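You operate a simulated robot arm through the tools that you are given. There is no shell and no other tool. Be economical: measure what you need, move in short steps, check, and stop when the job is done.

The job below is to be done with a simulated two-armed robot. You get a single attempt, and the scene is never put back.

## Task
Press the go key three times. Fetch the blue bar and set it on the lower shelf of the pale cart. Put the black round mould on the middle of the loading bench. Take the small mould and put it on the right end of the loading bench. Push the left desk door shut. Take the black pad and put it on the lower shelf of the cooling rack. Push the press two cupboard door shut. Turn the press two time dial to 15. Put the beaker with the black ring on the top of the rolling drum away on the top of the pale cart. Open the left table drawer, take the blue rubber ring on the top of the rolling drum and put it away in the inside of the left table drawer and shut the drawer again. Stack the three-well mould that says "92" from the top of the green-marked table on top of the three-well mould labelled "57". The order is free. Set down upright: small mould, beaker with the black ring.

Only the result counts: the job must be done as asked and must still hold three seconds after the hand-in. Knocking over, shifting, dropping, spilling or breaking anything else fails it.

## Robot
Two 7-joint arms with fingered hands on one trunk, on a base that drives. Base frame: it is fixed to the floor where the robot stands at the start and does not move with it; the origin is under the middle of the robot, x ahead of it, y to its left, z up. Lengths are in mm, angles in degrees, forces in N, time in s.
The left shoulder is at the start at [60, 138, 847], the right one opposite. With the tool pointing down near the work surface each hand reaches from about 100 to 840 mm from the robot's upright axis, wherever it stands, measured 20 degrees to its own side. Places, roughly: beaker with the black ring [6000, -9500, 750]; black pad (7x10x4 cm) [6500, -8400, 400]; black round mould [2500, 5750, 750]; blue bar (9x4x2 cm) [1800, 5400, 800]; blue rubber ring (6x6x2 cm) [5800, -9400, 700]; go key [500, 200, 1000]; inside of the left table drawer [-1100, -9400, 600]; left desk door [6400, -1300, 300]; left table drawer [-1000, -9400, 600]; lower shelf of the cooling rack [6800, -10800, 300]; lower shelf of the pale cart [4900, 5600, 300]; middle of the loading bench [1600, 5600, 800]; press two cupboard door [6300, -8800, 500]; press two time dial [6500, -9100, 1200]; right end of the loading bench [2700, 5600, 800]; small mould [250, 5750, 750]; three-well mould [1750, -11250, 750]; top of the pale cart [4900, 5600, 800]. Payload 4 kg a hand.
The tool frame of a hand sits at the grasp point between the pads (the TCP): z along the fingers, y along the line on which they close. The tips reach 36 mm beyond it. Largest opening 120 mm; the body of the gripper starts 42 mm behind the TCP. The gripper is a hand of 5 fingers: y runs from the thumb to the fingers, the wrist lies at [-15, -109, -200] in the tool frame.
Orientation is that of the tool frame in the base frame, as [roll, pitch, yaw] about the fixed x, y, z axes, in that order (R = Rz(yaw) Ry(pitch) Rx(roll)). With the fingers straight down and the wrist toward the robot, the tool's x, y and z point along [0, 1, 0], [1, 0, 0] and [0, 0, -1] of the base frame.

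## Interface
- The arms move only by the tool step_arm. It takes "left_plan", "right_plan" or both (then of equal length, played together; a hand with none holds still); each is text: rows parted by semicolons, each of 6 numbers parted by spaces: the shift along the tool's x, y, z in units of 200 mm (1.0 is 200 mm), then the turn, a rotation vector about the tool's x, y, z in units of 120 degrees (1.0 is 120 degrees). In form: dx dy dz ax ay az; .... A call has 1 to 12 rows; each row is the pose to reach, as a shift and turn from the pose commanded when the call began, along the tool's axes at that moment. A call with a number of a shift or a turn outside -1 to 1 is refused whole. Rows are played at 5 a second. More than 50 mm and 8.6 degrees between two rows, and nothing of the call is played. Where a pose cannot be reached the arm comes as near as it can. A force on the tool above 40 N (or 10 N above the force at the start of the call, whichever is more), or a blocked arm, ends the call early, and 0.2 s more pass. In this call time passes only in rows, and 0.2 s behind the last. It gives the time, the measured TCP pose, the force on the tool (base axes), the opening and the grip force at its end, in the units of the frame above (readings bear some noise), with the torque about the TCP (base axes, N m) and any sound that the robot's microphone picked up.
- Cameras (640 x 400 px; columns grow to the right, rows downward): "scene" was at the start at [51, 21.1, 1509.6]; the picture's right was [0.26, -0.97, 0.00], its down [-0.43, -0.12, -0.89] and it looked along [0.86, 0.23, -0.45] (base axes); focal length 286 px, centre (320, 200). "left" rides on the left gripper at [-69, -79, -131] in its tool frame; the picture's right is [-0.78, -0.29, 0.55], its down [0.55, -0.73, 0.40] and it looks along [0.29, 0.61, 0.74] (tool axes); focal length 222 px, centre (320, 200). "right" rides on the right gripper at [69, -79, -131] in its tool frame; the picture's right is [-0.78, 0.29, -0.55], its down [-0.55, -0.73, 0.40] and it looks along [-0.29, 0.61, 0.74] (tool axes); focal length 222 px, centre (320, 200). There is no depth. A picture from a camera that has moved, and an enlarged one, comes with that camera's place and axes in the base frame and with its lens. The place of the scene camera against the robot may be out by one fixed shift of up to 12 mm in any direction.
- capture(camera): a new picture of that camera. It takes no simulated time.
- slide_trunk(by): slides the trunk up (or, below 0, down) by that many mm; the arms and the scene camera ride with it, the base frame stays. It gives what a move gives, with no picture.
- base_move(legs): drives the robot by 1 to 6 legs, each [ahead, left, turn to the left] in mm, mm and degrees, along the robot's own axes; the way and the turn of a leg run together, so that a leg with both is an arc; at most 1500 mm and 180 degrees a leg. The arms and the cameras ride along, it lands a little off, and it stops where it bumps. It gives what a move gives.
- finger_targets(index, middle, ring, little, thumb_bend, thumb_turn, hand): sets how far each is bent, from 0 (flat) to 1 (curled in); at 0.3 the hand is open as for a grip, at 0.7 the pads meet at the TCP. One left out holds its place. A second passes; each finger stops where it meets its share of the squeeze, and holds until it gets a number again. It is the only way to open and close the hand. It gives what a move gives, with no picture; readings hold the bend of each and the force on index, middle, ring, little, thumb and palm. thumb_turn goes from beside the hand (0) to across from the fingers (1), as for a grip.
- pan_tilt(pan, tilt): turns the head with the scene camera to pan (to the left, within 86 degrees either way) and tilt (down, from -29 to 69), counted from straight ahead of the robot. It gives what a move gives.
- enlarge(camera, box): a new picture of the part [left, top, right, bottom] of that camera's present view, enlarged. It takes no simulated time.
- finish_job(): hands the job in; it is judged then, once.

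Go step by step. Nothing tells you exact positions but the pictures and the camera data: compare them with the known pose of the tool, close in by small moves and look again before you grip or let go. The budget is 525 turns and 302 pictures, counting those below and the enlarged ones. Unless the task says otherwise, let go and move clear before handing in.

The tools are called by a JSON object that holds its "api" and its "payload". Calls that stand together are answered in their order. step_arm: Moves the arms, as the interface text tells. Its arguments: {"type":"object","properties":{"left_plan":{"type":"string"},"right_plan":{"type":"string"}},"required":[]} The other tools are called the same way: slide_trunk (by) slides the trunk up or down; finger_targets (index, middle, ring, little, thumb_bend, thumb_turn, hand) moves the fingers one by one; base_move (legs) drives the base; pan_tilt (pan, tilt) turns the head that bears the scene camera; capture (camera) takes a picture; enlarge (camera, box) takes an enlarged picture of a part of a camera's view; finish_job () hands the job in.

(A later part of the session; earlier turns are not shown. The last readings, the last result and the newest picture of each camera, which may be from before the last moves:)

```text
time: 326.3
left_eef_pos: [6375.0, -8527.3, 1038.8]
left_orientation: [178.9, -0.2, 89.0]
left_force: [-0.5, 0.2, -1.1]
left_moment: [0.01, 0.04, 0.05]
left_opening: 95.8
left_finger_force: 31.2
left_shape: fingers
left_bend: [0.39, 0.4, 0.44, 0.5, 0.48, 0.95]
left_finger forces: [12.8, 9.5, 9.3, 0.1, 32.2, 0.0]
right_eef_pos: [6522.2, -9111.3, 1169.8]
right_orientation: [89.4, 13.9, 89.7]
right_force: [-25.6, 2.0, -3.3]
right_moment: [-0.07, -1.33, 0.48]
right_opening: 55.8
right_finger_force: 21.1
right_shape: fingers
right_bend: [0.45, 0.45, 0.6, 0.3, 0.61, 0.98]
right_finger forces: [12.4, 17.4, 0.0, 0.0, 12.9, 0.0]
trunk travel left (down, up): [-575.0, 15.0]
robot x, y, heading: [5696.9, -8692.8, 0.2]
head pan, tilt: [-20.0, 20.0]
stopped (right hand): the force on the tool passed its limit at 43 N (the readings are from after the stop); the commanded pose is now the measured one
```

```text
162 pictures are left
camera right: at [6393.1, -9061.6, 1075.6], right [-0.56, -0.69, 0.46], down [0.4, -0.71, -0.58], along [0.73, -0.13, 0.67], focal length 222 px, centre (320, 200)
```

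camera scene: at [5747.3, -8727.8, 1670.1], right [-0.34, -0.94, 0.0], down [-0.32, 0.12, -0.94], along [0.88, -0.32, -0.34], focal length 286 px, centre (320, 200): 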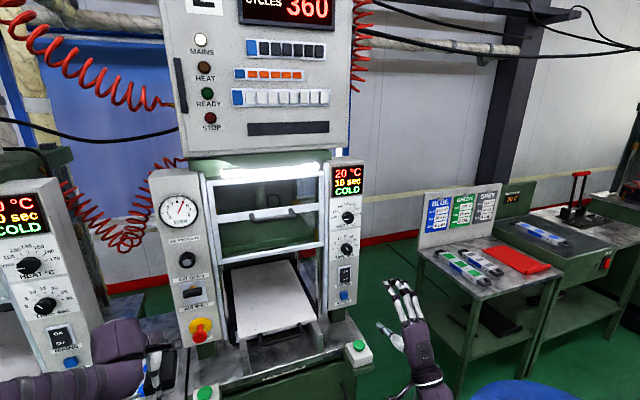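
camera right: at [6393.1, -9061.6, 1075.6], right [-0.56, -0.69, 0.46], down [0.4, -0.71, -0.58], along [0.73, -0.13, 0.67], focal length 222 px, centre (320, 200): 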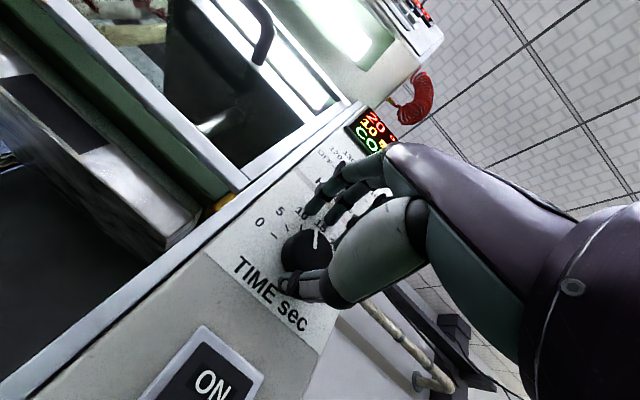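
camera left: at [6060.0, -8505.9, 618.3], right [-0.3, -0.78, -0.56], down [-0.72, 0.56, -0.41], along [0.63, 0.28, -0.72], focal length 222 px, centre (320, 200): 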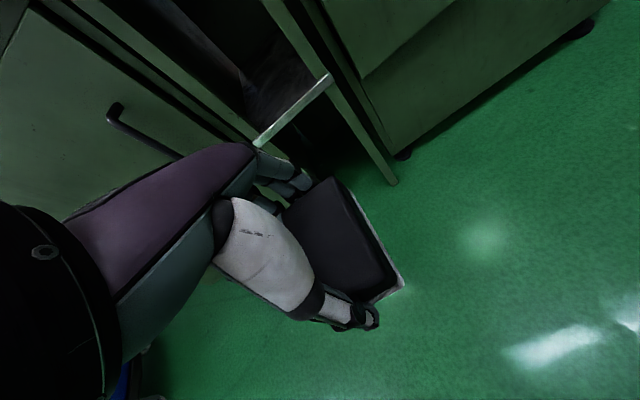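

The tips touch the panel; I back off 6 mm and finish closing.

{"api": "step_arm", "payload": {"right_plan": "0 0 -0.035 0 0 0"}}

{"api": "finger_targets", "payload": {"hand": "right", "index": 0.7, "middle": 0.7, "thumb_bend": 0.7}}

{"api": "enlarge", "payload": {"camera": "right", "box": [220, 100, 420, 320]}}

```text
time: 326.7
left_eef_pos: [6379.3, -8526.8, 1037.2]
left_orientation: [179.1, -0.2, 89.2]
left_force: [-0.2, 0.0, -1.9]
left_moment: [-0.01, 0.0, 0.03]
left_opening: 95.7
left_finger_force: 32.0
left_shape: fingers
left_bend: [0.39, 0.4, 0.44, 0.5, 0.48, 0.95]
left_finger forces: [12.9, 9.4, 9.4, 0.0, 32.1, 0.0]
right_eef_pos: [6521.8, -9109.5, 1164.5]
right_orientation: [90.0, 13.9, 89.7]
right_force: [2.9, -1.9, -6.6]
right_moment: [-0.02, -0.15, -0.05]
right_opening: 42.7
right_finger_force: 6.7
right_shape: fingers
right_bend: [0.5, 0.5, 0.6, 0.3, 0.63, 0.99]
right_finger forces: [0.0, 4.9, 0.0, 0.1, 8.4, 0.0]
trunk travel left (down, up): [-575.0, 15.0]
robot x, y, heading: [5698.0, -8693.9, -0.0]
head pan, tilt: [-20.0, 20.0]
```

```text
time: 327.7
left_eef_pos: [6378.8, -8525.6, 1037.6]
left_orientation: [179.1, -0.2, 89.1]
left_force: [0.1, 0.0, -1.1]
left_moment: [0.02, 0.02, 0.0]
left_opening: 95.9
left_finger_force: 32.1
left_shape: fingers
left_bend: [0.39, 0.4, 0.44, 0.5, 0.48, 0.95]
left_finger forces: [12.9, 9.4, 9.4, 0.1, 32.2, 0.1]
right_eef_pos: [6519.0, -9110.2, 1167.2]
right_orientation: [89.7, 13.9, 89.8]
right_force: [8.1, 0.5, 4.4]
right_moment: [-0.05, -0.22, 0.01]
right_opening: 30.7
right_finger_force: 12.3
right_shape: fingers
right_bend: [0.63, 0.65, 0.6, 0.3, 0.63, 0.99]
right_finger forces: [7.4, 7.0, 0.0, 0.0, 10.1, 0.1]
trunk travel left (down, up): [-575.0, 15.0]
robot x, y, heading: [5698.4, -8696.9, 0.4]
head pan, tilt: [-20.0, 20.0]
```

```text
1.82 times, centred on (320, 210) of right
camera zoom: at [6390.4, -9060.0, 1073.6], right [-0.55, -0.69, 0.47], down [0.4, -0.71, -0.58], along [0.73, -0.13, 0.67], focal length 404 px, centre (320, 182)
```

zoom: 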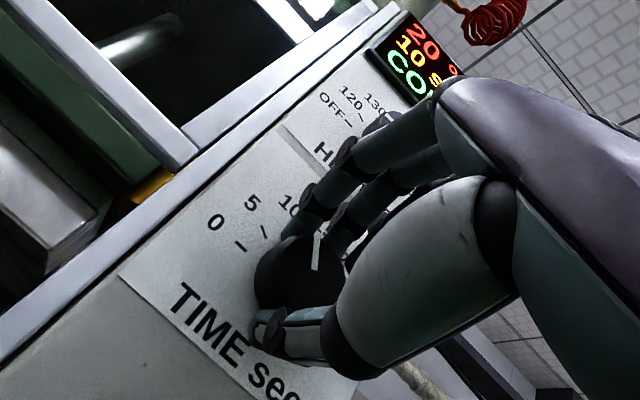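

Knob gripped. I turn it clockwise 30° and check the display.

{"api": "step_arm", "payload": {"right_plan": "0 0 0 0 0 0.0625; 0 0 0 0 0 0.125; 0 0 0 0 0 0.1875; 0 0 0 0 0 0.25"}}

{"api": "enlarge", "payload": {"camera": "scene", "box": [310, 140, 400, 300]}}

```text
time: 328.7
left_eef_pos: [6378.7, -8525.2, 1036.9]
left_orientation: [179.1, -0.3, 89.0]
left_force: [0.0, -0.2, -0.9]
left_moment: [0.01, 0.03, 0.01]
left_opening: 95.9
left_finger_force: 32.0
left_shape: fingers
left_bend: [0.39, 0.4, 0.44, 0.5, 0.48, 0.95]
left_finger forces: [12.9, 9.4, 9.4, 0.1, 32.1, 0.0]
right_eef_pos: [6520.6, -9110.6, 1166.2]
right_orientation: [89.7, -16.2, 89.8]
right_force: [8.7, -0.9, 5.8]
right_moment: [-0.02, -0.24, -0.08]
right_opening: 30.3
right_finger_force: 12.5
right_shape: fingers
right_bend: [0.63, 0.64, 0.6, 0.3, 0.63, 0.98]
right_finger forces: [7.8, 7.7, 0.0, 0.0, 9.8, 0.0]
trunk travel left (down, up): [-575.0, 15.0]
robot x, y, heading: [5694.6, -8692.4, -0.0]
head pan, tilt: [-20.0, 20.0]
```

```text
2.50 times, centred on (355, 220) of scene
camera zoom: at [5747.2, -8727.6, 1670.0], right [-0.34, -0.94, 0.0], down [-0.32, 0.12, -0.94], along [0.88, -0.32, -0.34], focal length 714 px, centre (232, 150)
```

zoom: 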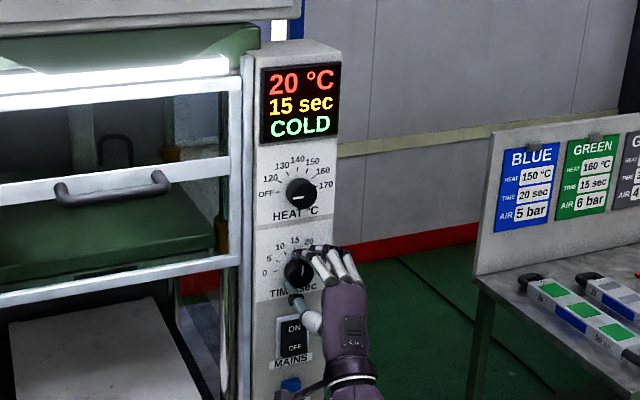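

The display reads 15 sec. I open and withdraw straight back.

{"api": "finger_targets", "payload": {"hand": "right", "index": 0.4, "middle": 0.4, "ring": 0.4, "thumb_bend": 0.4}}

{"api": "step_arm", "payload": {"right_plan": "0 0 -0.1 0 0 0; 0 0 -0.3 0 0 0; 0 0 -0.5 0 0 0; 0 0 -0.7 0 0 0; 0 0 -0.9 0 0 0"}}

{"api": "enlarge", "payload": {"camera": "scene", "box": [310, 140, 400, 300]}}

```text
time: 329.7
left_eef_pos: [6377.5, -8526.5, 1037.7]
left_orientation: [178.9, -0.2, 89.1]
left_force: [0.2, 0.3, -0.6]
left_moment: [-0.02, 0.02, 0.02]
left_opening: 95.8
left_finger_force: 32.4
left_shape: fingers
left_bend: [0.39, 0.4, 0.44, 0.5, 0.48, 0.95]
left_finger forces: [13.0, 9.4, 9.4, 0.1, 32.2, 0.0]
right_eef_pos: [6520.3, -9109.6, 1166.9]
right_orientation: [89.7, -16.1, 89.9]
right_force: [0.1, 1.1, 0.6]
right_moment: [0.01, 0.01, -0.02]
right_opening: 89.6
right_finger_force: 0.1
right_shape: fingers
right_bend: [0.4, 0.4, 0.4, 0.3, 0.4, 0.96]
right_finger forces: [0.1, 0.0, 0.1, 0.1, 0.1, 0.0]
trunk travel left (down, up): [-575.0, 15.0]
robot x, y, heading: [5696.7, -8695.2, 0.1]
head pan, tilt: [-20.0, 20.0]
```

```text
time: 330.9
left_eef_pos: [6377.4, -8526.6, 1037.2]
left_orientation: [179.0, -0.2, 89.0]
left_force: [0.7, 0.0, -1.1]
left_moment: [0.05, 0.02, 0.03]
left_opening: 95.7
left_finger_force: 32.2
left_shape: fingers
left_bend: [0.39, 0.4, 0.44, 0.5, 0.48, 0.95]
left_finger forces: [12.9, 9.4, 9.5, 0.0, 32.2, 0.0]
right_eef_pos: [6337.8, -9109.7, 1166.9]
right_orientation: [89.6, -16.1, 89.9]
right_force: [0.6, -0.1, -0.6]
right_moment: [0.02, 0.01, -0.04]
right_opening: 89.7
right_finger_force: 0.1
right_shape: fingers
right_bend: [0.4, 0.4, 0.4, 0.3, 0.4, 0.96]
right_finger forces: [0.0, 0.0, 0.0, 0.1, 0.0, 0.0]
trunk travel left (down, up): [-575.0, 15.0]
robot x, y, heading: [5697.0, -8691.1, 0.2]
head pan, tilt: [-20.0, 20.0]
```

```text
2.50 times, centred on (355, 220) of scene
camera zoom: at [5745.6, -8727.8, 1670.1], right [-0.34, -0.94, 0.0], down [-0.32, 0.12, -0.94], along [0.88, -0.32, -0.34], focal length 714 px, centre (232, 150)
```

zoom: 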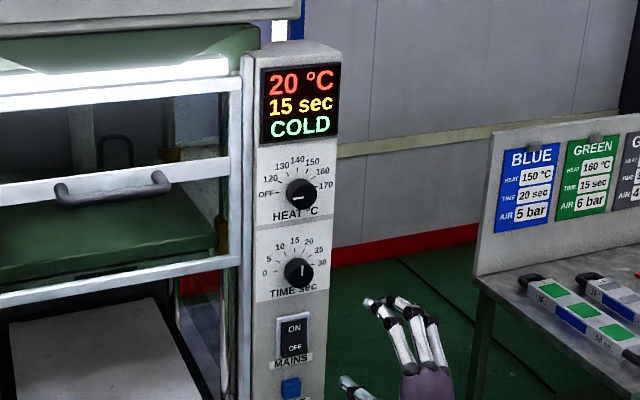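

Let me verify the pointer angle from the right camera.

{"api": "enlarge", "payload": {"camera": "right", "box": [160, 200, 340, 340]}}

```text
2.86 times, centred on (250, 270) of right
camera zoom: at [6208.2, -9019.4, 1109.0], right [-0.55, -0.83, 0.06], down [0.4, -0.32, -0.86], along [0.73, -0.45, 0.51], focal length 635 px, centre (520, 0)
```

zoom: 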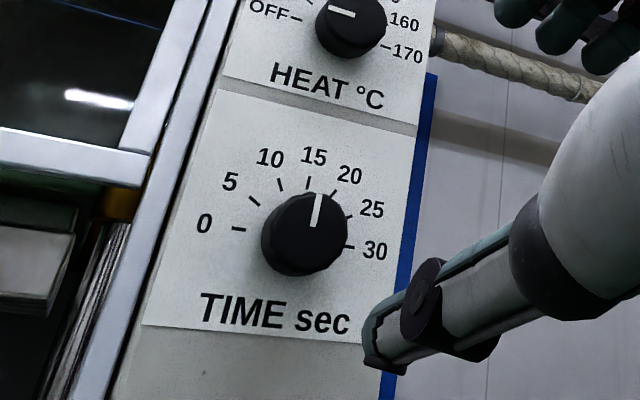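

The dial is set at 15. Next I take the blue ring from the drum with my right hand: back away, then strafe to face the drum from the aisle, and turn the hand down.

{"api": "base_move", "payload": {"legs": [[-680, 0, 0], [0, -500, 0]]}}

{"api": "step_arm", "payload": {"right_plan": "0 0 -0.1 0 0 -0.07; 0 0 -0.2 0 0 -0.135; 0 0 -0.3 0.0 0 -0.135; 0 0 -0.3 0.07 0 -0.135"}}

{"api": "step_arm", "payload": {"right_plan": "0 0 0 0.07 0 0; 0 0 0 0.14 0 0; 0 0 0 0.21 0 0; 0 0 0 0.28 0 0; 0 0 0 0.35 0 0; 0 0 0 0.42 0 0; 0 0 0 0.49 0 0; 0 0 0 0.56 0 0; 0 0 0 0.63 0 0; 0 0 0 0.68 0 0"}}

{"api": "pan_tilt", "payload": {"pan": -10, "tilt": 40}}

{"api": "capture", "payload": {"camera": "scene"}}

```text
time: 337.2
left_eef_pos: [5702.2, -9030.2, 1037.0]
left_orientation: [178.9, -0.3, 89.2]
left_force: [0.4, 0.4, -1.5]
left_moment: [0.03, -0.02, -0.01]
left_opening: 95.8
left_finger_force: 31.9
left_shape: fingers
left_bend: [0.39, 0.4, 0.44, 0.5, 0.48, 0.95]
left_finger forces: [12.9, 9.4, 9.5, 0.1, 32.1, 0.0]
right_eef_pos: [5662.9, -9612.5, 1165.8]
right_orientation: [89.7, -16.2, 89.9]
right_force: [0.7, -0.2, -0.9]
right_moment: [0.0, -0.02, -0.01]
right_opening: 89.6
right_finger_force: 0.1
right_shape: fingers
right_bend: [0.4, 0.4, 0.4, 0.3, 0.4, 0.96]
right_finger forces: [0.0, 0.0, 0.1, 0.0, 0.1, 0.0]
trunk travel left (down, up): [-575.0, 15.0]
robot x, y, heading: [5019.7, -9196.4, -0.1]
head pan, tilt: [-20.0, 20.0]
```

```text
time: 338.2
left_eef_pos: [5701.0, -9028.2, 1038.2]
left_orientation: [179.0, -0.1, 89.3]
left_force: [0.1, 0.3, -0.6]
left_moment: [0.02, -0.03, 0.0]
left_opening: 95.6
left_finger_force: 31.5
left_shape: fingers
left_bend: [0.39, 0.4, 0.44, 0.5, 0.48, 0.95]
left_finger forces: [12.9, 9.4, 9.4, 0.0, 32.2, 0.0]
right_eef_pos: [5600.9, -9611.3, 1165.3]
right_orientation: [98.1, 0.1, 91.2]
right_force: [-0.3, 0.4, -0.1]
right_moment: [0.04, 0.0, -0.02]
right_opening: 90.0
right_finger_force: 0.1
right_shape: fingers
right_bend: [0.4, 0.4, 0.4, 0.3, 0.4, 0.96]
right_finger forces: [0.0, 0.0, 0.1, 0.1, 0.1, 0.0]
trunk travel left (down, up): [-575.0, 15.0]
robot x, y, heading: [5018.3, -9196.6, -0.1]
head pan, tilt: [-20.0, 20.0]
```

```text
time: 340.4
left_eef_pos: [5701.0, -9029.6, 1037.7]
left_orientation: [179.0, -0.2, 89.2]
left_force: [-0.5, 1.2, -1.6]
left_moment: [0.02, 0.01, -0.01]
left_opening: 95.8
left_finger_force: 32.5
left_shape: fingers
left_bend: [0.39, 0.4, 0.44, 0.5, 0.48, 0.95]
left_finger forces: [12.9, 9.4, 9.5, 0.0, 32.0, 0.1]
right_eef_pos: [5603.0, -9613.1, 1165.9]
right_orientation: [179.7, -0.1, 91.1]
right_force: [0.2, 0.8, -1.0]
right_moment: [0.02, 0.01, 0.02]
right_opening: 90.0
right_finger_force: 0.0
right_shape: fingers
right_bend: [0.4, 0.4, 0.4, 0.3, 0.4, 0.96]
right_finger forces: [0.1, 0.0, 0.0, 0.0, 0.1, 0.0]
trunk travel left (down, up): [-575.0, 15.0]
robot x, y, heading: [5021.4, -9194.6, 0.2]
head pan, tilt: [-20.0, 20.0]
```

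```text
time: 341.2
left_eef_pos: [5701.9, -9029.9, 1038.0]
left_orientation: [179.0, -0.3, 89.2]
left_force: [-0.1, 0.7, -1.3]
left_moment: [0.02, -0.03, -0.01]
left_opening: 95.4
left_finger_force: 31.8
left_shape: fingers
left_bend: [0.39, 0.4, 0.44, 0.5, 0.48, 0.95]
left_finger forces: [12.8, 9.3, 9.3, 0.0, 32.0, 0.0]
right_eef_pos: [5603.6, -9612.0, 1166.2]
right_orientation: [179.6, 0.0, 91.1]
right_force: [-0.4, 0.4, 0.1]
right_moment: [0.01, -0.03, 0.01]
right_opening: 89.7
right_finger_force: 0.0
right_shape: fingers
right_bend: [0.4, 0.4, 0.4, 0.3, 0.4, 0.96]
right_finger forces: [0.0, 0.1, 0.0, 0.0, 0.0, 0.0]
trunk travel left (down, up): [-575.0, 15.0]
robot x, y, heading: [5022.7, -9196.0, 0.4]
head pan, tilt: [-10.0, 40.0]
```

```text
157 pictures are left
camera scene: at [5066.2, -9214.6, 1638.7], right [-0.17, -0.99, 0.0], down [-0.63, 0.11, -0.77], along [0.76, -0.13, -0.64], focal length 286 px, centre (320, 200)
```

scene: 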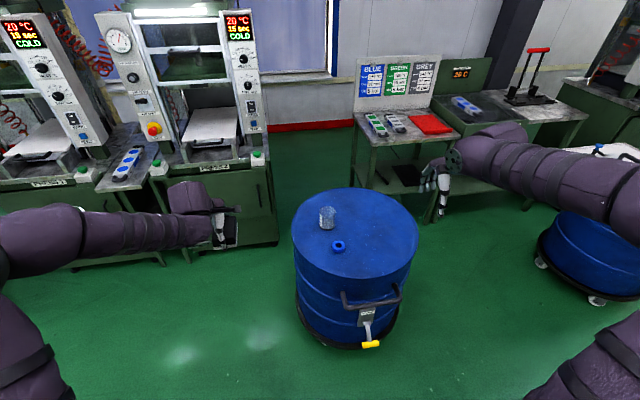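

The ring is at about [5858, -9427] and the beaker at [6002, -9408] on the drum. I lower the trunk to normal and move the right hand over the ring.

{"api": "slide_trunk", "payload": {"by": -150}}

{"api": "base_move", "payload": {"legs": [[130, -50, -0.3]]}}

{"api": "step_arm", "payload": {"right_plan": "0.2 0.1 0 0 0 -0.005; 0.4 0.2 0 0 0 -0.009; 0.6 0.3 0 0 0 -0.009; 0.8 0.4 0.05 0 0 -0.009; 0.9 0.5 0.15 0 0 -0.009; 0.9 0.6 0.3 0 0 -0.009"}}

{"api": "finger_targets", "payload": {"hand": "right", "index": 0.3, "middle": 0.3, "ring": 0.3, "little": 0.3, "thumb_bend": 0.3}}

{"api": "capture", "payload": {"camera": "right"}}

{"api": "capture", "payload": {"camera": "scene"}}

```text
time: 342.9
left_eef_pos: [5699.2, -9029.0, 888.1]
left_orientation: [179.0, -0.3, 89.3]
left_force: [0.1, -0.3, -1.2]
left_moment: [0.0, 0.0, 0.01]
left_opening: 95.7
left_finger_force: 31.8
left_shape: fingers
left_bend: [0.39, 0.4, 0.44, 0.5, 0.48, 0.95]
left_finger forces: [13.0, 9.5, 9.4, 0.1, 31.9, 0.0]
right_eef_pos: [5601.5, -9612.9, 1016.1]
right_orientation: [179.6, 0.0, 91.1]
right_force: [0.2, -0.7, -0.1]
right_moment: [0.0, -0.04, -0.01]
right_opening: 90.0
right_finger_force: 0.1
right_shape: fingers
right_bend: [0.4, 0.4, 0.4, 0.3, 0.4, 0.96]
right_finger forces: [0.0, 0.0, 0.0, 0.0, 0.0, 0.1]
trunk travel left (down, up): [-425.0, 165.0]
robot x, y, heading: [5017.8, -9197.9, 0.2]
head pan, tilt: [-10.0, 40.0]
```

```text
time: 344.3
left_eef_pos: [5831.8, -9084.1, 887.2]
left_orientation: [179.1, -0.3, 88.9]
left_force: [-0.5, -0.2, -0.1]
left_moment: [-0.01, 0.04, 0.0]
left_opening: 95.7
left_finger_force: 32.3
left_shape: fingers
left_bend: [0.39, 0.4, 0.44, 0.5, 0.48, 0.95]
left_finger forces: [12.8, 9.4, 9.4, 0.0, 32.0, 0.0]
right_eef_pos: [5732.7, -9666.3, 1015.1]
right_orientation: [179.6, 0.0, 90.7]
right_force: [-0.3, -0.2, -0.8]
right_moment: [0.03, 0.01, -0.01]
right_opening: 90.2
right_finger_force: 0.0
right_shape: fingers
right_bend: [0.4, 0.4, 0.4, 0.3, 0.4, 0.96]
right_finger forces: [0.0, 0.1, 0.0, 0.0, 0.1, 0.0]
trunk travel left (down, up): [-425.0, 165.0]
robot x, y, heading: [5148.7, -9248.7, 0.3]
head pan, tilt: [-10.0, 40.0]
```

```text
time: 345.7
left_eef_pos: [5831.8, -9083.5, 886.9]
left_orientation: [179.1, -0.2, 89.0]
left_force: [-1.0, -0.5, -1.3]
left_moment: [0.03, 0.01, -0.04]
left_opening: 95.4
left_finger_force: 32.1
left_shape: fingers
left_bend: [0.39, 0.4, 0.44, 0.5, 0.48, 0.95]
left_finger forces: [12.9, 9.4, 9.3, 0.0, 32.1, 0.0]
right_eef_pos: [5848.6, -9488.8, 955.6]
right_orientation: [179.7, 0.0, 91.8]
right_force: [-0.4, 0.0, 0.2]
right_moment: [-0.02, 0.0, -0.02]
right_opening: 90.0
right_finger_force: 0.1
right_shape: fingers
right_bend: [0.4, 0.4, 0.4, 0.3, 0.4, 0.96]
right_finger forces: [0.0, 0.0, 0.1, 0.0, 0.1, 0.0]
right hand out of reach, approached as far as the arm can: row 6
trunk travel left (down, up): [-425.0, 165.0]
robot x, y, heading: [5149.5, -9248.6, 0.1]
head pan, tilt: [-10.0, 40.0]
```

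```text
time: 346.7
left_eef_pos: [5831.7, -9083.5, 886.3]
left_orientation: [178.9, -0.2, 88.9]
left_force: [-0.7, 0.8, -0.6]
left_moment: [-0.04, -0.01, 0.02]
left_opening: 95.5
left_finger_force: 31.8
left_shape: fingers
left_bend: [0.39, 0.4, 0.44, 0.5, 0.48, 0.95]
left_finger forces: [13.0, 9.4, 9.3, 0.0, 32.0, 0.0]
right_eef_pos: [5848.8, -9488.8, 955.6]
right_orientation: [179.6, -0.1, 92.0]
right_force: [-0.2, 0.3, -0.7]
right_moment: [0.0, -0.04, -0.02]
right_opening: 118.9
right_finger_force: 0.2
right_shape: fingers
right_bend: [0.3, 0.3, 0.3, 0.3, 0.3, 0.94]
right_finger forces: [0.0, 0.0, 0.0, 0.0, 0.0, 0.0]
trunk travel left (down, up): [-425.0, 165.0]
robot x, y, heading: [5146.3, -9249.2, 0.1]
head pan, tilt: [-10.0, 40.0]
```

```text
156 pictures are left
camera right: at [5767.4, -9422.1, 1086.4], right [0.31, -0.78, 0.55], down [-0.71, -0.57, -0.4], along [0.63, -0.27, -0.73], focal length 222 px, centre (320, 200)
```

right: 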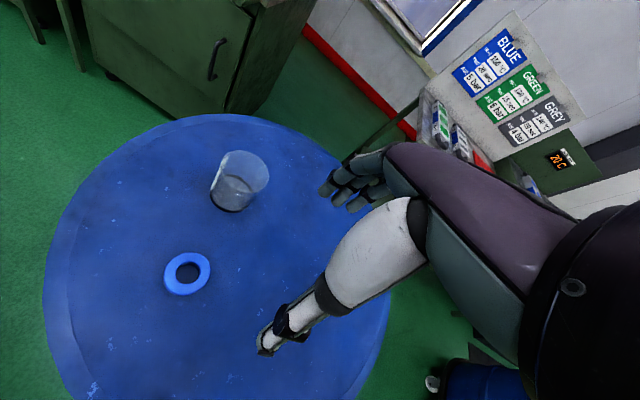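

```text
155 pictures are left
camera scene: at [5196.3, -9265.5, 1488.6], right [-0.18, -0.98, 0.0], down [-0.63, 0.11, -0.77], along [0.75, -0.13, -0.64], focal length 286 px, centre (320, 200)
```

scene: 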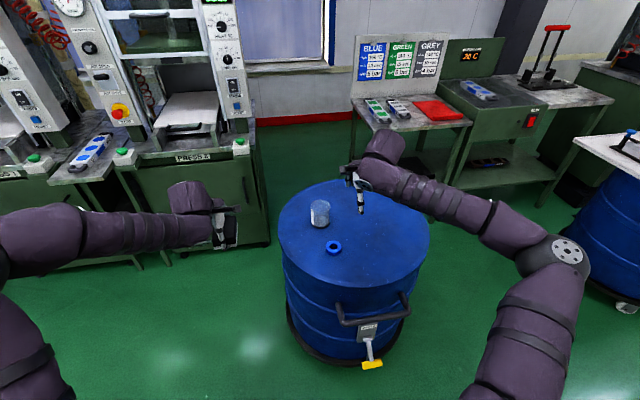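

Ring at about [5828, -9419, 737]; the beaker is ~120 mm behind it. I narrow the opening and move above the ring.

{"api": "finger_targets", "payload": {"hand": "right", "index": 0.4, "middle": 0.4, "ring": 0.4, "little": 0.4, "thumb_bend": 0.4}}

{"api": "step_arm", "payload": {"right_plan": "0.17 -0.05 0.1 0 0 0; 0.34 -0.095 0.2 0 0 0; 0.345 -0.095 0.4 0 0 0; 0.345 -0.095 0.6 0 0 0"}}

{"api": "capture", "payload": {"camera": "right"}}

{"api": "enlarge", "payload": {"camera": "scene", "box": [270, 140, 430, 290]}}

```text
time: 347.7
left_eef_pos: [5833.9, -9083.2, 887.0]
left_orientation: [179.0, -0.3, 88.9]
left_force: [-0.5, -0.2, -1.1]
left_moment: [0.02, -0.01, -0.01]
left_opening: 95.8
left_finger_force: 31.9
left_shape: fingers
left_bend: [0.39, 0.4, 0.44, 0.5, 0.48, 0.95]
left_finger forces: [12.8, 9.4, 9.4, 0.0, 32.0, 0.0]
right_eef_pos: [5848.7, -9488.7, 955.3]
right_orientation: [179.6, 0.1, 91.9]
right_force: [-0.7, 0.4, 0.6]
right_moment: [-0.01, 0.0, 0.0]
right_opening: 90.6
right_finger_force: 0.0
right_shape: fingers
right_bend: [0.4, 0.4, 0.4, 0.4, 0.4, 0.96]
right_finger forces: [0.0, 0.0, 0.0, 0.0, 0.0, 0.0]
trunk travel left (down, up): [-425.0, 165.0]
robot x, y, heading: [5151.6, -9250.9, -0.1]
head pan, tilt: [-10.0, 40.0]
```

```text
time: 348.7
left_eef_pos: [5832.1, -9083.9, 887.8]
left_orientation: [179.0, -0.2, 88.8]
left_force: [0.5, -0.1, -1.1]
left_moment: [0.04, 0.04, 0.01]
left_opening: 95.7
left_finger_force: 31.9
left_shape: fingers
left_bend: [0.39, 0.4, 0.44, 0.5, 0.48, 0.95]
left_finger forces: [13.0, 9.4, 9.4, 0.0, 32.0, 0.0]
right_eef_pos: [5828.1, -9419.7, 834.2]
right_orientation: [179.6, -0.1, 91.8]
right_force: [-0.3, 0.5, 0.0]
right_moment: [0.03, 0.02, -0.02]
right_opening: 90.8
right_finger_force: 0.1
right_shape: fingers
right_bend: [0.4, 0.4, 0.4, 0.4, 0.4, 0.96]
right_finger forces: [0.0, 0.0, 0.0, 0.1, 0.1, 0.1]
right hand out of reach, approached as far as the arm can: row 1, 2, 3
trunk travel left (down, up): [-425.0, 165.0]
robot x, y, heading: [5151.4, -9252.0, 0.3]
head pan, tilt: [-10.0, 40.0]
```

```text
154 pictures are left
camera right: at [5746.5, -9353.4, 965.5], right [0.31, -0.78, 0.55], down [-0.71, -0.57, -0.4], along [0.63, -0.27, -0.73], focal length 222 px, centre (320, 200)
```

right: 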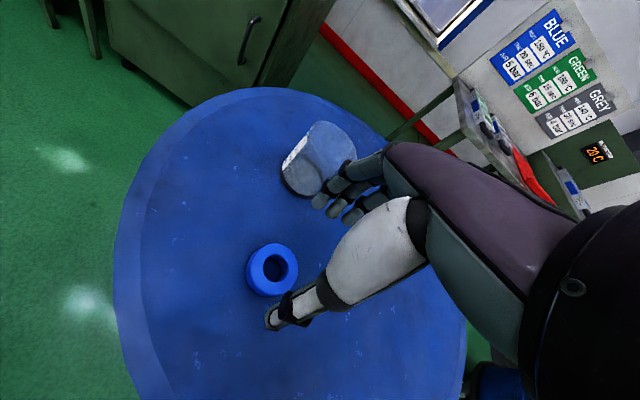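

```text
2.67 times, centred on (350, 215) of scene
camera zoom: at [5196.4, -9265.5, 1488.7], right [-0.18, -0.98, 0.0], down [-0.63, 0.11, -0.77], along [0.75, -0.13, -0.64], focal length 762 px, centre (240, 160)
```

zoom: 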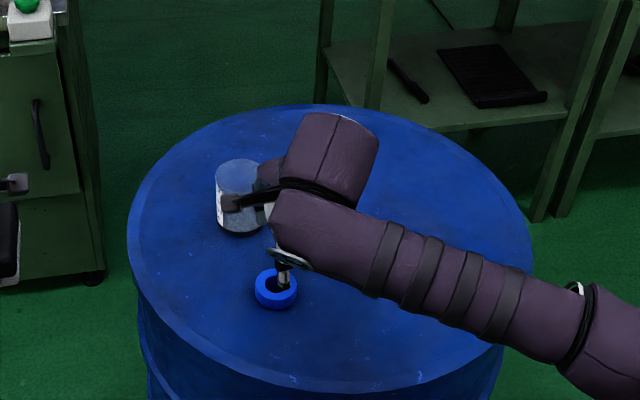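

Centered. I descend on the ring.

{"api": "step_arm", "payload": {"right_plan": "0 -0.01 0.15 0 0 0; 0 -0.01 0.25 0 0 0; 0 -0.01 0.32 0 0 0"}}

{"api": "capture", "payload": {"camera": "right"}}

```text
time: 349.5
left_eef_pos: [5832.3, -9083.4, 887.6]
left_orientation: [179.0, -0.2, 88.8]
left_force: [-0.3, -0.1, -0.2]
left_moment: [-0.01, 0.02, 0.01]
left_opening: 95.8
left_finger_force: 32.7
left_shape: fingers
left_bend: [0.39, 0.4, 0.44, 0.5, 0.48, 0.95]
left_finger forces: [13.0, 9.4, 9.4, 0.0, 32.0, 0.0]
right_eef_pos: [5826.1, -9419.9, 771.4]
right_orientation: [179.5, 0.0, 91.9]
right_force: [0.2, 0.4, -0.4]
right_moment: [0.0, 0.0, 0.01]
right_opening: 90.4
right_finger_force: 0.1
right_shape: fingers
right_bend: [0.4, 0.4, 0.4, 0.4, 0.4, 0.96]
right_finger forces: [0.1, 0.1, 0.1, 0.0, 0.0, 0.1]
trunk travel left (down, up): [-425.0, 165.0]
robot x, y, heading: [5152.9, -9246.0, -0.2]
head pan, tilt: [-10.0, 40.0]
```

```text
152 pictures are left
camera right: at [5744.6, -9352.0, 901.6], right [0.31, -0.78, 0.55], down [-0.71, -0.57, -0.4], along [0.63, -0.27, -0.73], focal length 222 px, centre (320, 200)
```

right: 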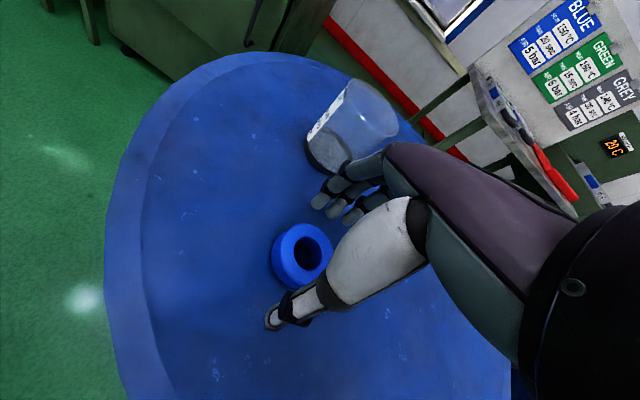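

Ring top is near z 736, so I lower ~12 mm more and grip.

{"api": "step_arm", "payload": {"right_plan": "0 0 0.03 0 0 0; 0 0 0.06 0 0 0"}}

{"api": "finger_targets", "payload": {"hand": "right", "index": 0.7, "middle": 0.7, "ring": 0.7, "little": 0.7, "thumb_bend": 0.7}}

{"api": "step_arm", "payload": {"right_plan": "0 0 -0.1 0 0 0; 0 0 -0.25 0 0 0; 0 0 -0.45 0 0 0; 0 0 -0.65 0 0 0"}}

{"api": "capture", "payload": {"camera": "right"}}

```text
time: 350.1
left_eef_pos: [5831.7, -9083.3, 887.3]
left_orientation: [179.1, -0.2, 88.9]
left_force: [0.6, 0.5, -1.0]
left_moment: [-0.01, 0.01, 0.01]
left_opening: 95.6
left_finger_force: 32.1
left_shape: fingers
left_bend: [0.39, 0.4, 0.44, 0.5, 0.48, 0.95]
left_finger forces: [12.9, 9.4, 9.4, 0.0, 31.9, 0.0]
right_eef_pos: [5826.4, -9420.3, 759.9]
right_orientation: [179.4, 0.0, 91.9]
right_force: [0.0, 0.0, 4.7]
right_moment: [-0.06, -0.25, -0.02]
right_opening: 90.8
right_finger_force: 2.3
right_shape: fingers
right_bend: [0.4, 0.4, 0.4, 0.4, 0.4, 0.96]
right_finger forces: [0.6, 4.2, 0.0, 0.0, 0.0, 0.0]
trunk travel left (down, up): [-425.0, 165.0]
robot x, y, heading: [5154.8, -9249.8, -0.3]
head pan, tilt: [-10.0, 40.0]
```

```text
time: 351.1
left_eef_pos: [5830.9, -9082.5, 888.6]
left_orientation: [179.1, -0.2, 88.9]
left_force: [-0.7, 0.6, -1.1]
left_moment: [0.02, -0.02, -0.01]
left_opening: 95.5
left_finger_force: 31.5
left_shape: fingers
left_bend: [0.39, 0.4, 0.44, 0.5, 0.48, 0.95]
left_finger forces: [12.8, 9.4, 9.4, 0.0, 32.0, 0.0]
right_eef_pos: [5826.3, -9418.8, 761.7]
right_orientation: [179.3, 0.1, 91.9]
right_force: [6.8, -0.3, 23.4]
right_moment: [0.08, -0.82, 0.0]
right_opening: 45.7
right_finger_force: 26.7
right_shape: fingers
right_bend: [0.58, 0.58, 0.67, 0.7, 0.58, 0.97]
right_finger forces: [18.0, 16.2, 2.5, 0.0, 15.9, 0.1]
trunk travel left (down, up): [-425.0, 165.0]
robot x, y, heading: [5149.4, -9248.1, -0.1]
head pan, tilt: [-10.0, 40.0]
```

```text
time: 352.1
left_eef_pos: [5831.4, -9083.0, 888.3]
left_orientation: [179.0, -0.2, 88.9]
left_force: [-0.3, 0.3, -0.2]
left_moment: [0.0, 0.04, 0.04]
left_opening: 95.8
left_finger_force: 31.2
left_shape: fingers
left_bend: [0.39, 0.4, 0.44, 0.5, 0.48, 0.95]
left_finger forces: [12.9, 9.4, 9.4, 0.0, 32.0, 0.0]
right_eef_pos: [5821.9, -9433.1, 877.2]
right_orientation: [179.6, 0.0, 91.8]
right_force: [0.5, -0.1, -0.2]
right_moment: [0.02, 0.01, -0.01]
right_opening: 45.4
right_finger_force: 16.8
right_shape: fingers
right_bend: [0.59, 0.6, 0.68, 0.7, 0.58, 0.97]
right_finger forces: [7.1, 7.3, 2.4, 0.0, 16.8, 0.1]
right hand out of reach, approached as far as the arm can: row 4
trunk travel left (down, up): [-425.0, 165.0]
robot x, y, heading: [5153.4, -9250.8, -0.3]
head pan, tilt: [-10.0, 40.0]
```

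```text
151 pictures are left
camera right: at [5740.7, -9366.4, 1009.1], right [0.31, -0.77, 0.55], down [-0.71, -0.57, -0.4], along [0.63, -0.27, -0.73], focal length 222 px, centre (320, 200)
```

right: 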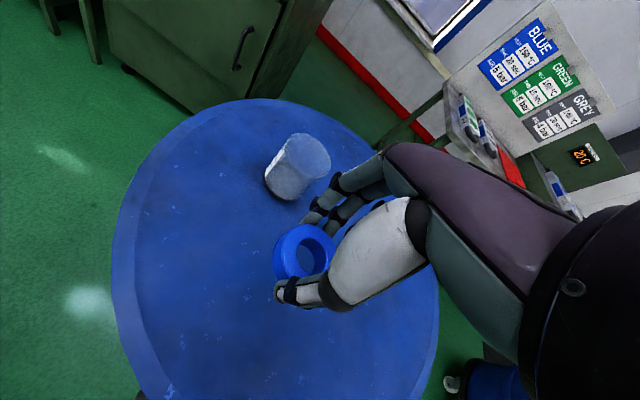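

The ring is held. Now I take the pad toward the cooling rack: pull the hand in, back off and drive down the aisle to look.

{"api": "step_arm", "payload": {"right_plan": "0 -0.2 -0.1 0 0 0; 0 -0.4 -0.2 0 0 0; 0 -0.6 -0.3 0 0 0; -0.1 -0.8 -0.4 0 0 0; -0.2 -1 -0.5 0 0 0"}}

{"api": "base_move", "payload": {"legs": [[-350, 0, 0], [0, -1400, 0]]}}

{"api": "pan_tilt", "payload": {"pan": -5, "tilt": 15}}

{"api": "capture", "payload": {"camera": "scene"}}

```text
time: 353.3
left_eef_pos: [5831.3, -9081.7, 887.9]
left_orientation: [179.0, -0.1, 89.0]
left_force: [-0.8, 0.3, -0.2]
left_moment: [-0.01, 0.0, 0.01]
left_opening: 95.8
left_finger_force: 31.7
left_shape: fingers
left_bend: [0.39, 0.4, 0.44, 0.5, 0.48, 0.95]
left_finger forces: [12.8, 9.4, 9.4, 0.1, 32.1, 0.0]
right_eef_pos: [5622.9, -9478.1, 980.1]
right_orientation: [179.6, 0.0, 92.0]
right_force: [-0.2, -0.4, 0.2]
right_moment: [0.0, 0.0, 0.04]
right_opening: 44.9
right_finger_force: 16.5
right_shape: fingers
right_bend: [0.59, 0.6, 0.68, 0.7, 0.58, 0.97]
right_finger forces: [6.9, 7.3, 2.5, 0.0, 16.2, 0.0]
trunk travel left (down, up): [-425.0, 165.0]
robot x, y, heading: [5146.2, -9246.9, -0.3]
head pan, tilt: [-10.0, 40.0]
```

```text
time: 362.2
left_eef_pos: [5464.5, -10511.3, 887.9]
left_orientation: [178.9, -0.1, 87.5]
left_force: [0.3, -0.9, -0.7]
left_moment: [0.05, 0.04, 0.0]
left_opening: 95.7
left_finger_force: 31.7
left_shape: fingers
left_bend: [0.39, 0.4, 0.44, 0.5, 0.48, 0.95]
left_finger forces: [12.9, 9.4, 9.5, 0.0, 32.0, 0.1]
right_eef_pos: [5245.5, -10902.2, 981.5]
right_orientation: [179.6, 0.0, 90.5]
right_force: [0.1, 0.1, -0.4]
right_moment: [0.02, 0.01, -0.01]
right_opening: 44.8
right_finger_force: 16.4
right_shape: fingers
right_bend: [0.59, 0.6, 0.68, 0.7, 0.58, 0.97]
right_finger forces: [6.9, 7.2, 2.5, 0.0, 16.3, 0.1]
trunk travel left (down, up): [-425.0, 165.0]
robot x, y, heading: [4778.0, -10655.4, -1.6]
head pan, tilt: [-10.0, 40.0]
```

```text
time: 363.1
left_eef_pos: [5463.0, -10511.9, 888.3]
left_orientation: [179.0, -0.2, 87.5]
left_force: [0.2, 0.9, -1.5]
left_moment: [0.0, -0.01, 0.0]
left_opening: 95.5
left_finger_force: 32.1
left_shape: fingers
left_bend: [0.39, 0.4, 0.44, 0.5, 0.48, 0.95]
left_finger forces: [12.9, 9.3, 9.5, 0.1, 32.0, 0.0]
right_eef_pos: [5246.8, -10900.8, 980.3]
right_orientation: [179.7, 0.0, 90.3]
right_force: [-0.8, 0.1, 0.3]
right_moment: [0.0, -0.02, 0.03]
right_opening: 45.0
right_finger_force: 16.4
right_shape: fingers
right_bend: [0.59, 0.6, 0.68, 0.7, 0.58, 0.97]
right_finger forces: [6.8, 7.2, 2.4, 0.1, 16.4, 0.0]
trunk travel left (down, up): [-425.0, 165.0]
robot x, y, heading: [4776.3, -10656.0, -1.7]
head pan, tilt: [-5.0, 15.0]
```

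```text
150 pictures are left
camera scene: at [4833.4, -10670.8, 1528.1], right [-0.11, -0.99, 0.0], down [-0.26, 0.03, -0.97], along [0.96, -0.11, -0.26], focal length 286 px, centre (320, 200)
```

scene: 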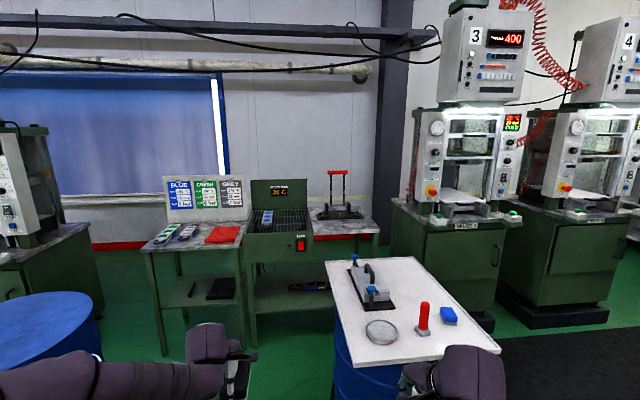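

{"api": "enlarge", "payload": {"camera": "scene", "box": [130, 160, 390, 340]}}

```text
2.22 times, centred on (260, 250) of scene
camera zoom: at [4833.4, -10670.8, 1528.1], right [-0.11, -0.99, 0.0], down [-0.26, 0.03, -0.97], along [0.96, -0.11, -0.26], focal length 635 px, centre (453, 89)
```

zoom: 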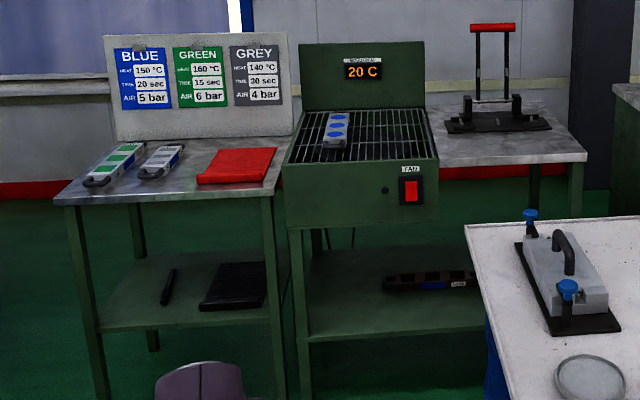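

The cooling rack's lower shelf (front edge x≈6518, y from -10440 to -10960) is reachable through the gap between the drum and the white-topped drum. I tuck the right hand high, then drive into the corridor and turn −30°.

{"api": "step_arm", "payload": {"right_plan": "0.1 -0.1 -0.2 0 0 0; 0.2 -0.2 -0.4 0 0 0; 0.3 -0.3 -0.6 0 0 0; 0.4 -0.4 -0.8 0 0 0; 0.4 -0.5 -1 0 0 0"}}

{"api": "base_move", "payload": {"legs": [[0, 250, 1.7], [650, 0, 0]]}}

{"api": "capture", "payload": {"camera": "scene"}}

```text
time: 364.3
left_eef_pos: [5463.1, -10510.8, 887.4]
left_orientation: [179.0, -0.2, 87.5]
left_force: [-0.6, 0.6, -0.6]
left_moment: [0.0, -0.02, 0.01]
left_opening: 95.8
left_finger_force: 31.3
left_shape: fingers
left_bend: [0.39, 0.4, 0.44, 0.5, 0.48, 0.95]
left_finger forces: [12.9, 9.4, 9.5, 0.1, 31.9, 0.0]
right_eef_pos: [5142.9, -10823.6, 1181.4]
right_orientation: [179.6, 0.0, 90.5]
right_force: [0.5, -0.2, -0.3]
right_moment: [0.04, 0.0, 0.02]
right_opening: 44.8
right_finger_force: 15.8
right_shape: fingers
right_bend: [0.59, 0.6, 0.68, 0.7, 0.58, 0.97]
right_finger forces: [6.8, 7.1, 2.7, 0.1, 15.9, 0.0]
trunk travel left (down, up): [-425.0, 165.0]
robot x, y, heading: [4777.0, -10659.2, -1.6]
head pan, tilt: [-5.0, 15.0]
```

```text
time: 369.2
left_eef_pos: [6099.5, -10225.5, 887.5]
left_orientation: [179.1, -0.2, 90.3]
left_force: [0.0, -0.3, -0.7]
left_moment: [0.02, 0.0, 0.03]
left_opening: 95.6
left_finger_force: 32.0
left_shape: fingers
left_bend: [0.39, 0.4, 0.44, 0.5, 0.48, 0.95]
left_finger forces: [12.9, 9.4, 9.4, 0.1, 31.8, 0.0]
right_eef_pos: [5794.6, -10554.8, 1181.6]
right_orientation: [179.6, 0.0, 93.2]
right_force: [0.3, 0.1, 0.5]
right_moment: [-0.03, 0.02, -0.01]
right_opening: 44.9
right_finger_force: 15.8
right_shape: fingers
right_bend: [0.59, 0.6, 0.68, 0.7, 0.58, 0.97]
right_finger forces: [6.8, 7.1, 2.7, 0.0, 15.9, 0.0]
trunk travel left (down, up): [-425.0, 165.0]
robot x, y, heading: [5422.2, -10407.1, 1.2]
head pan, tilt: [-5.0, 15.0]
```

```text
148 pictures are left
camera scene: at [5476.8, -10415.5, 1528.2], right [-0.07, -1.0, 0.0], down [-0.26, 0.02, -0.97], along [0.96, -0.06, -0.26], focal length 286 px, centre (320, 200)
```

scene: 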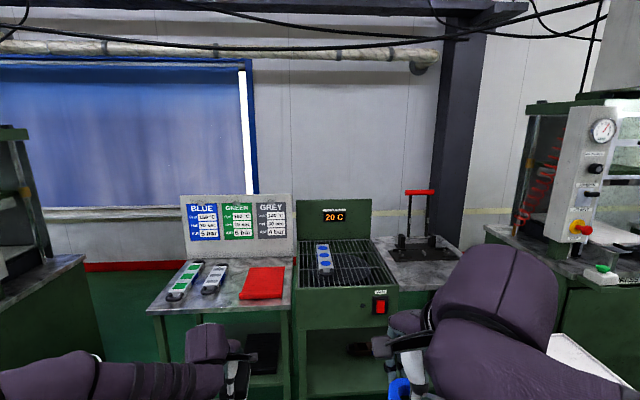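

Good position. I turn −30°, lower the trunk and look.

{"api": "base_move", "payload": {"legs": [[0, 0, -31]]}}

{"api": "slide_trunk", "payload": {"by": -400}}

{"api": "pan_tilt", "payload": {"pan": 25, "tilt": 25}}

{"api": "capture", "payload": {"camera": "scene"}}

{"api": "capture", "payload": {"camera": "left"}}

```text
time: 371.1
left_eef_pos: [6094.3, -10600.7, 888.4]
left_orientation: [179.1, -0.2, 59.3]
left_force: [-0.5, 0.6, 0.3]
left_moment: [-0.01, 0.0, -0.01]
left_opening: 95.7
left_finger_force: 31.2
left_shape: fingers
left_bend: [0.39, 0.4, 0.44, 0.5, 0.48, 0.95]
left_finger forces: [12.7, 9.2, 9.2, 0.0, 31.2, 0.0]
right_eef_pos: [5664.3, -10725.3, 1180.7]
right_orientation: [179.6, 0.0, 62.3]
right_force: [0.2, -0.8, -0.5]
right_moment: [0.0, -0.01, -0.02]
right_opening: 44.8
right_finger_force: 16.4
right_shape: fingers
right_bend: [0.59, 0.6, 0.68, 0.7, 0.58, 0.97]
right_finger forces: [6.8, 7.0, 2.7, 0.0, 15.7, 0.0]
trunk travel left (down, up): [-425.0, 165.0]
robot x, y, heading: [5417.6, -10404.7, -30.1]
head pan, tilt: [-5.0, 15.0]
```

```text
time: 375.0
left_eef_pos: [6094.0, -10601.1, 486.5]
left_orientation: [179.1, -0.2, 59.2]
left_force: [0.2, 0.2, -1.4]
left_moment: [0.04, -0.03, 0.04]
left_opening: 95.7
left_finger_force: 31.0
left_shape: fingers
left_bend: [0.39, 0.4, 0.44, 0.5, 0.48, 0.95]
left_finger forces: [12.7, 9.2, 9.2, 0.0, 31.2, 0.0]
right_eef_pos: [5663.8, -10726.9, 781.4]
right_orientation: [179.5, 0.0, 62.2]
right_force: [0.3, -0.5, -0.9]
right_moment: [0.04, -0.01, 0.01]
right_opening: 44.8
right_finger_force: 16.4
right_shape: fingers
right_bend: [0.59, 0.6, 0.68, 0.7, 0.58, 0.97]
right_finger forces: [6.8, 7.0, 2.7, 0.0, 15.5, 0.0]
trunk travel left (down, up): [-25.0, 565.0]
robot x, y, heading: [5419.7, -10407.1, -29.6]
head pan, tilt: [-5.0, 15.0]
```

```text
time: 375.9
left_eef_pos: [6095.2, -10600.9, 488.0]
left_orientation: [179.0, -0.2, 59.2]
left_force: [0.3, 0.1, -0.8]
left_moment: [0.02, 0.01, -0.01]
left_opening: 95.4
left_finger_force: 31.3
left_shape: fingers
left_bend: [0.39, 0.4, 0.44, 0.5, 0.48, 0.95]
left_finger forces: [12.7, 9.2, 9.2, 0.0, 31.2, 0.0]
right_eef_pos: [5662.5, -10725.3, 779.8]
right_orientation: [179.6, 0.0, 62.2]
right_force: [1.3, 0.4, -0.7]
right_moment: [0.01, 0.01, 0.0]
right_opening: 44.7
right_finger_force: 15.8
right_shape: fingers
right_bend: [0.59, 0.6, 0.68, 0.7, 0.58, 0.97]
right_finger forces: [6.7, 7.0, 2.6, 0.0, 15.6, 0.1]
trunk travel left (down, up): [-25.0, 565.0]
robot x, y, heading: [5421.0, -10406.3, -30.0]
head pan, tilt: [25.0, 25.0]
```

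```text
147 pictures are left
camera scene: at [5478.8, -10401.7, 1112.0], right [-0.09, -1.0, 0.0], down [-0.42, 0.04, -0.91], along [0.9, -0.08, -0.42], focal length 286 px, centre (320, 200)
```

scene: 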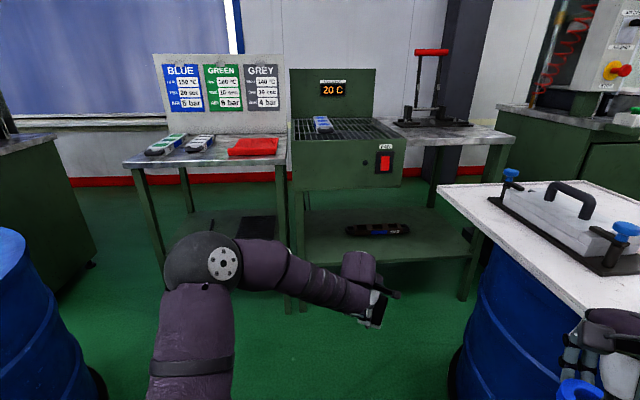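

```text
146 pictures are left
camera left: at [5988.6, -10618.5, 617.9], right [-0.64, -0.53, -0.56], down [-0.34, 0.85, -0.41], along [0.68, -0.07, -0.73], focal length 222 px, centre (320, 200)
```

left: 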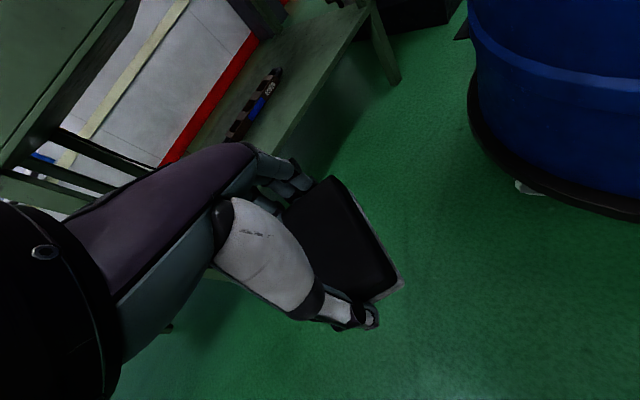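

{"api": "enlarge", "payload": {"camera": "left", "box": [160, 0, 420, 170]}}

{"api": "enlarge", "payload": {"camera": "scene", "box": [250, 140, 510, 320]}}

```text
2.35 times, centred on (290, 85) of left
camera zoom: at [5988.6, -10618.5, 617.9], right [-0.64, -0.53, -0.56], down [-0.34, 0.85, -0.41], along [0.68, -0.07, -0.73], focal length 523 px, centre (391, 471)
```

zoom: 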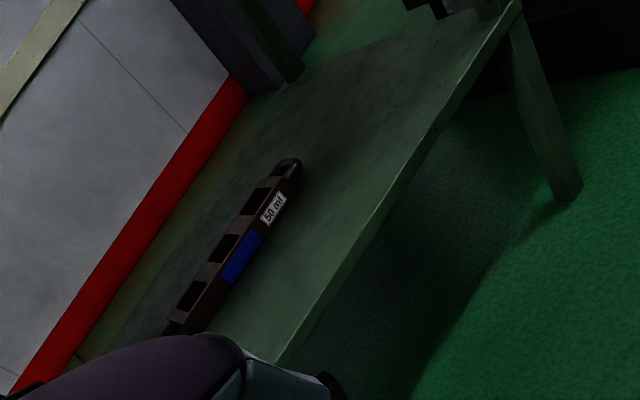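

```text
2.22 times, centred on (380, 230) of scene
camera zoom: at [5478.8, -10401.7, 1112.0], right [-0.09, -1.0, 0.0], down [-0.42, 0.04, -0.91], along [0.9, -0.08, -0.42], focal length 635 px, centre (187, 133)
```

zoom: 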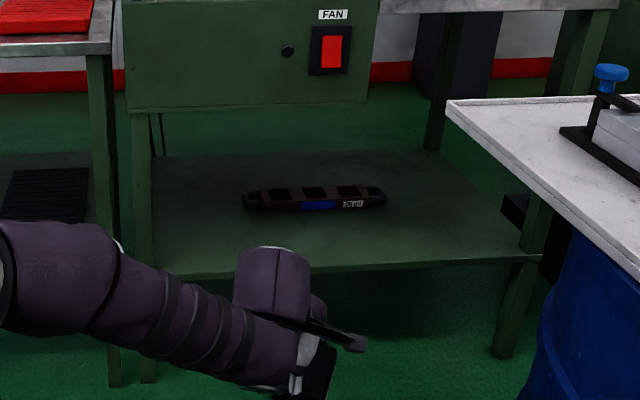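

Shelf: front x≈6530, z≈287; box above at z≈677. I lower the left hand to z≈390 and drive in diagonally.

{"api": "step_arm", "payload": {"left_plan": "0 0 0.2 0 0 0; 0 0 0.4 0 0 0; 0 0 0.485 0 0 0"}}

{"api": "base_move", "payload": {"legs": [[300, 185, 0]]}}

{"api": "capture", "payload": {"camera": "left"}}

{"api": "capture", "payload": {"camera": "scene"}}

```text
time: 376.7
left_eef_pos: [6094.4, -10602.1, 390.6]
left_orientation: [179.0, -0.3, 59.2]
left_force: [-1.1, 0.3, -0.5]
left_moment: [0.01, -0.02, 0.0]
left_opening: 95.4
left_finger_force: 31.1
left_shape: fingers
left_bend: [0.39, 0.4, 0.44, 0.5, 0.48, 0.95]
left_finger forces: [12.6, 9.2, 9.0, 0.0, 31.1, 0.0]
right_eef_pos: [5664.3, -10726.2, 780.4]
right_orientation: [179.6, 0.0, 62.2]
right_force: [-0.1, -0.3, 0.1]
right_moment: [-0.01, 0.02, 0.01]
right_opening: 44.5
right_finger_force: 16.3
right_shape: fingers
right_bend: [0.59, 0.6, 0.68, 0.7, 0.58, 0.97]
right_finger forces: [6.8, 6.9, 2.6, 0.1, 15.6, 0.1]
trunk travel left (down, up): [-25.0, 565.0]
robot x, y, heading: [5419.0, -10407.2, -29.7]
head pan, tilt: [25.0, 25.0]
```

```text
time: 379.0
left_eef_pos: [6447.9, -10585.4, 390.8]
left_orientation: [179.1, -0.2, 59.5]
left_force: [0.1, -0.5, -1.0]
left_moment: [0.01, 0.02, 0.03]
left_opening: 95.2
left_finger_force: 30.3
left_shape: fingers
left_bend: [0.39, 0.4, 0.44, 0.5, 0.48, 0.95]
left_finger forces: [12.6, 9.1, 9.0, 0.1, 30.9, 0.0]
right_eef_pos: [6017.9, -10710.0, 781.8]
right_orientation: [179.6, 0.0, 62.4]
right_force: [0.2, 0.1, -0.5]
right_moment: [0.01, -0.02, 0.0]
right_opening: 44.7
right_finger_force: 16.3
right_shape: fingers
right_bend: [0.59, 0.6, 0.68, 0.7, 0.58, 0.97]
right_finger forces: [6.8, 7.0, 2.9, 0.1, 15.7, 0.0]
trunk travel left (down, up): [-25.0, 565.0]
robot x, y, heading: [5772.5, -10395.3, -29.4]
head pan, tilt: [25.0, 25.0]
```

```text
143 pictures are left
camera left: at [6342.0, -10603.8, 520.5], right [-0.64, -0.53, -0.56], down [-0.35, 0.84, -0.41], along [0.69, -0.07, -0.73], focal length 222 px, centre (320, 200)
```

left: 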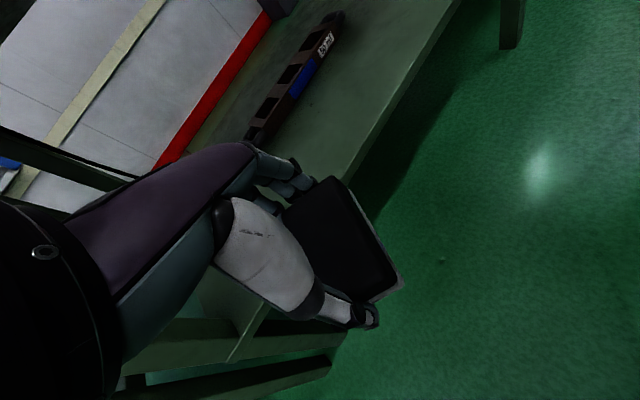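

```text
142 pictures are left
camera scene: at [5831.5, -10387.5, 1112.0], right [-0.08, -1.0, 0.0], down [-0.42, 0.03, -0.91], along [0.9, -0.07, -0.42], focal length 286 px, centre (320, 200)
```

scene: 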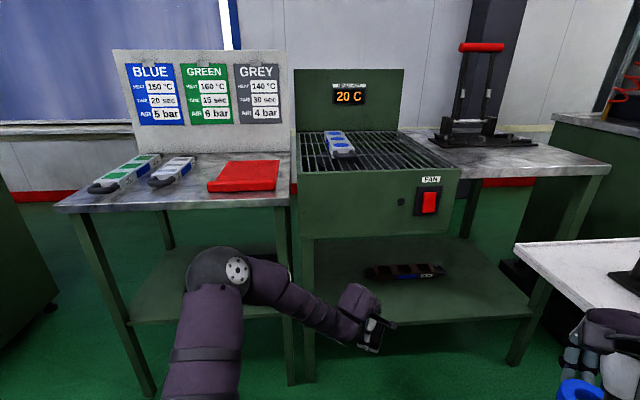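

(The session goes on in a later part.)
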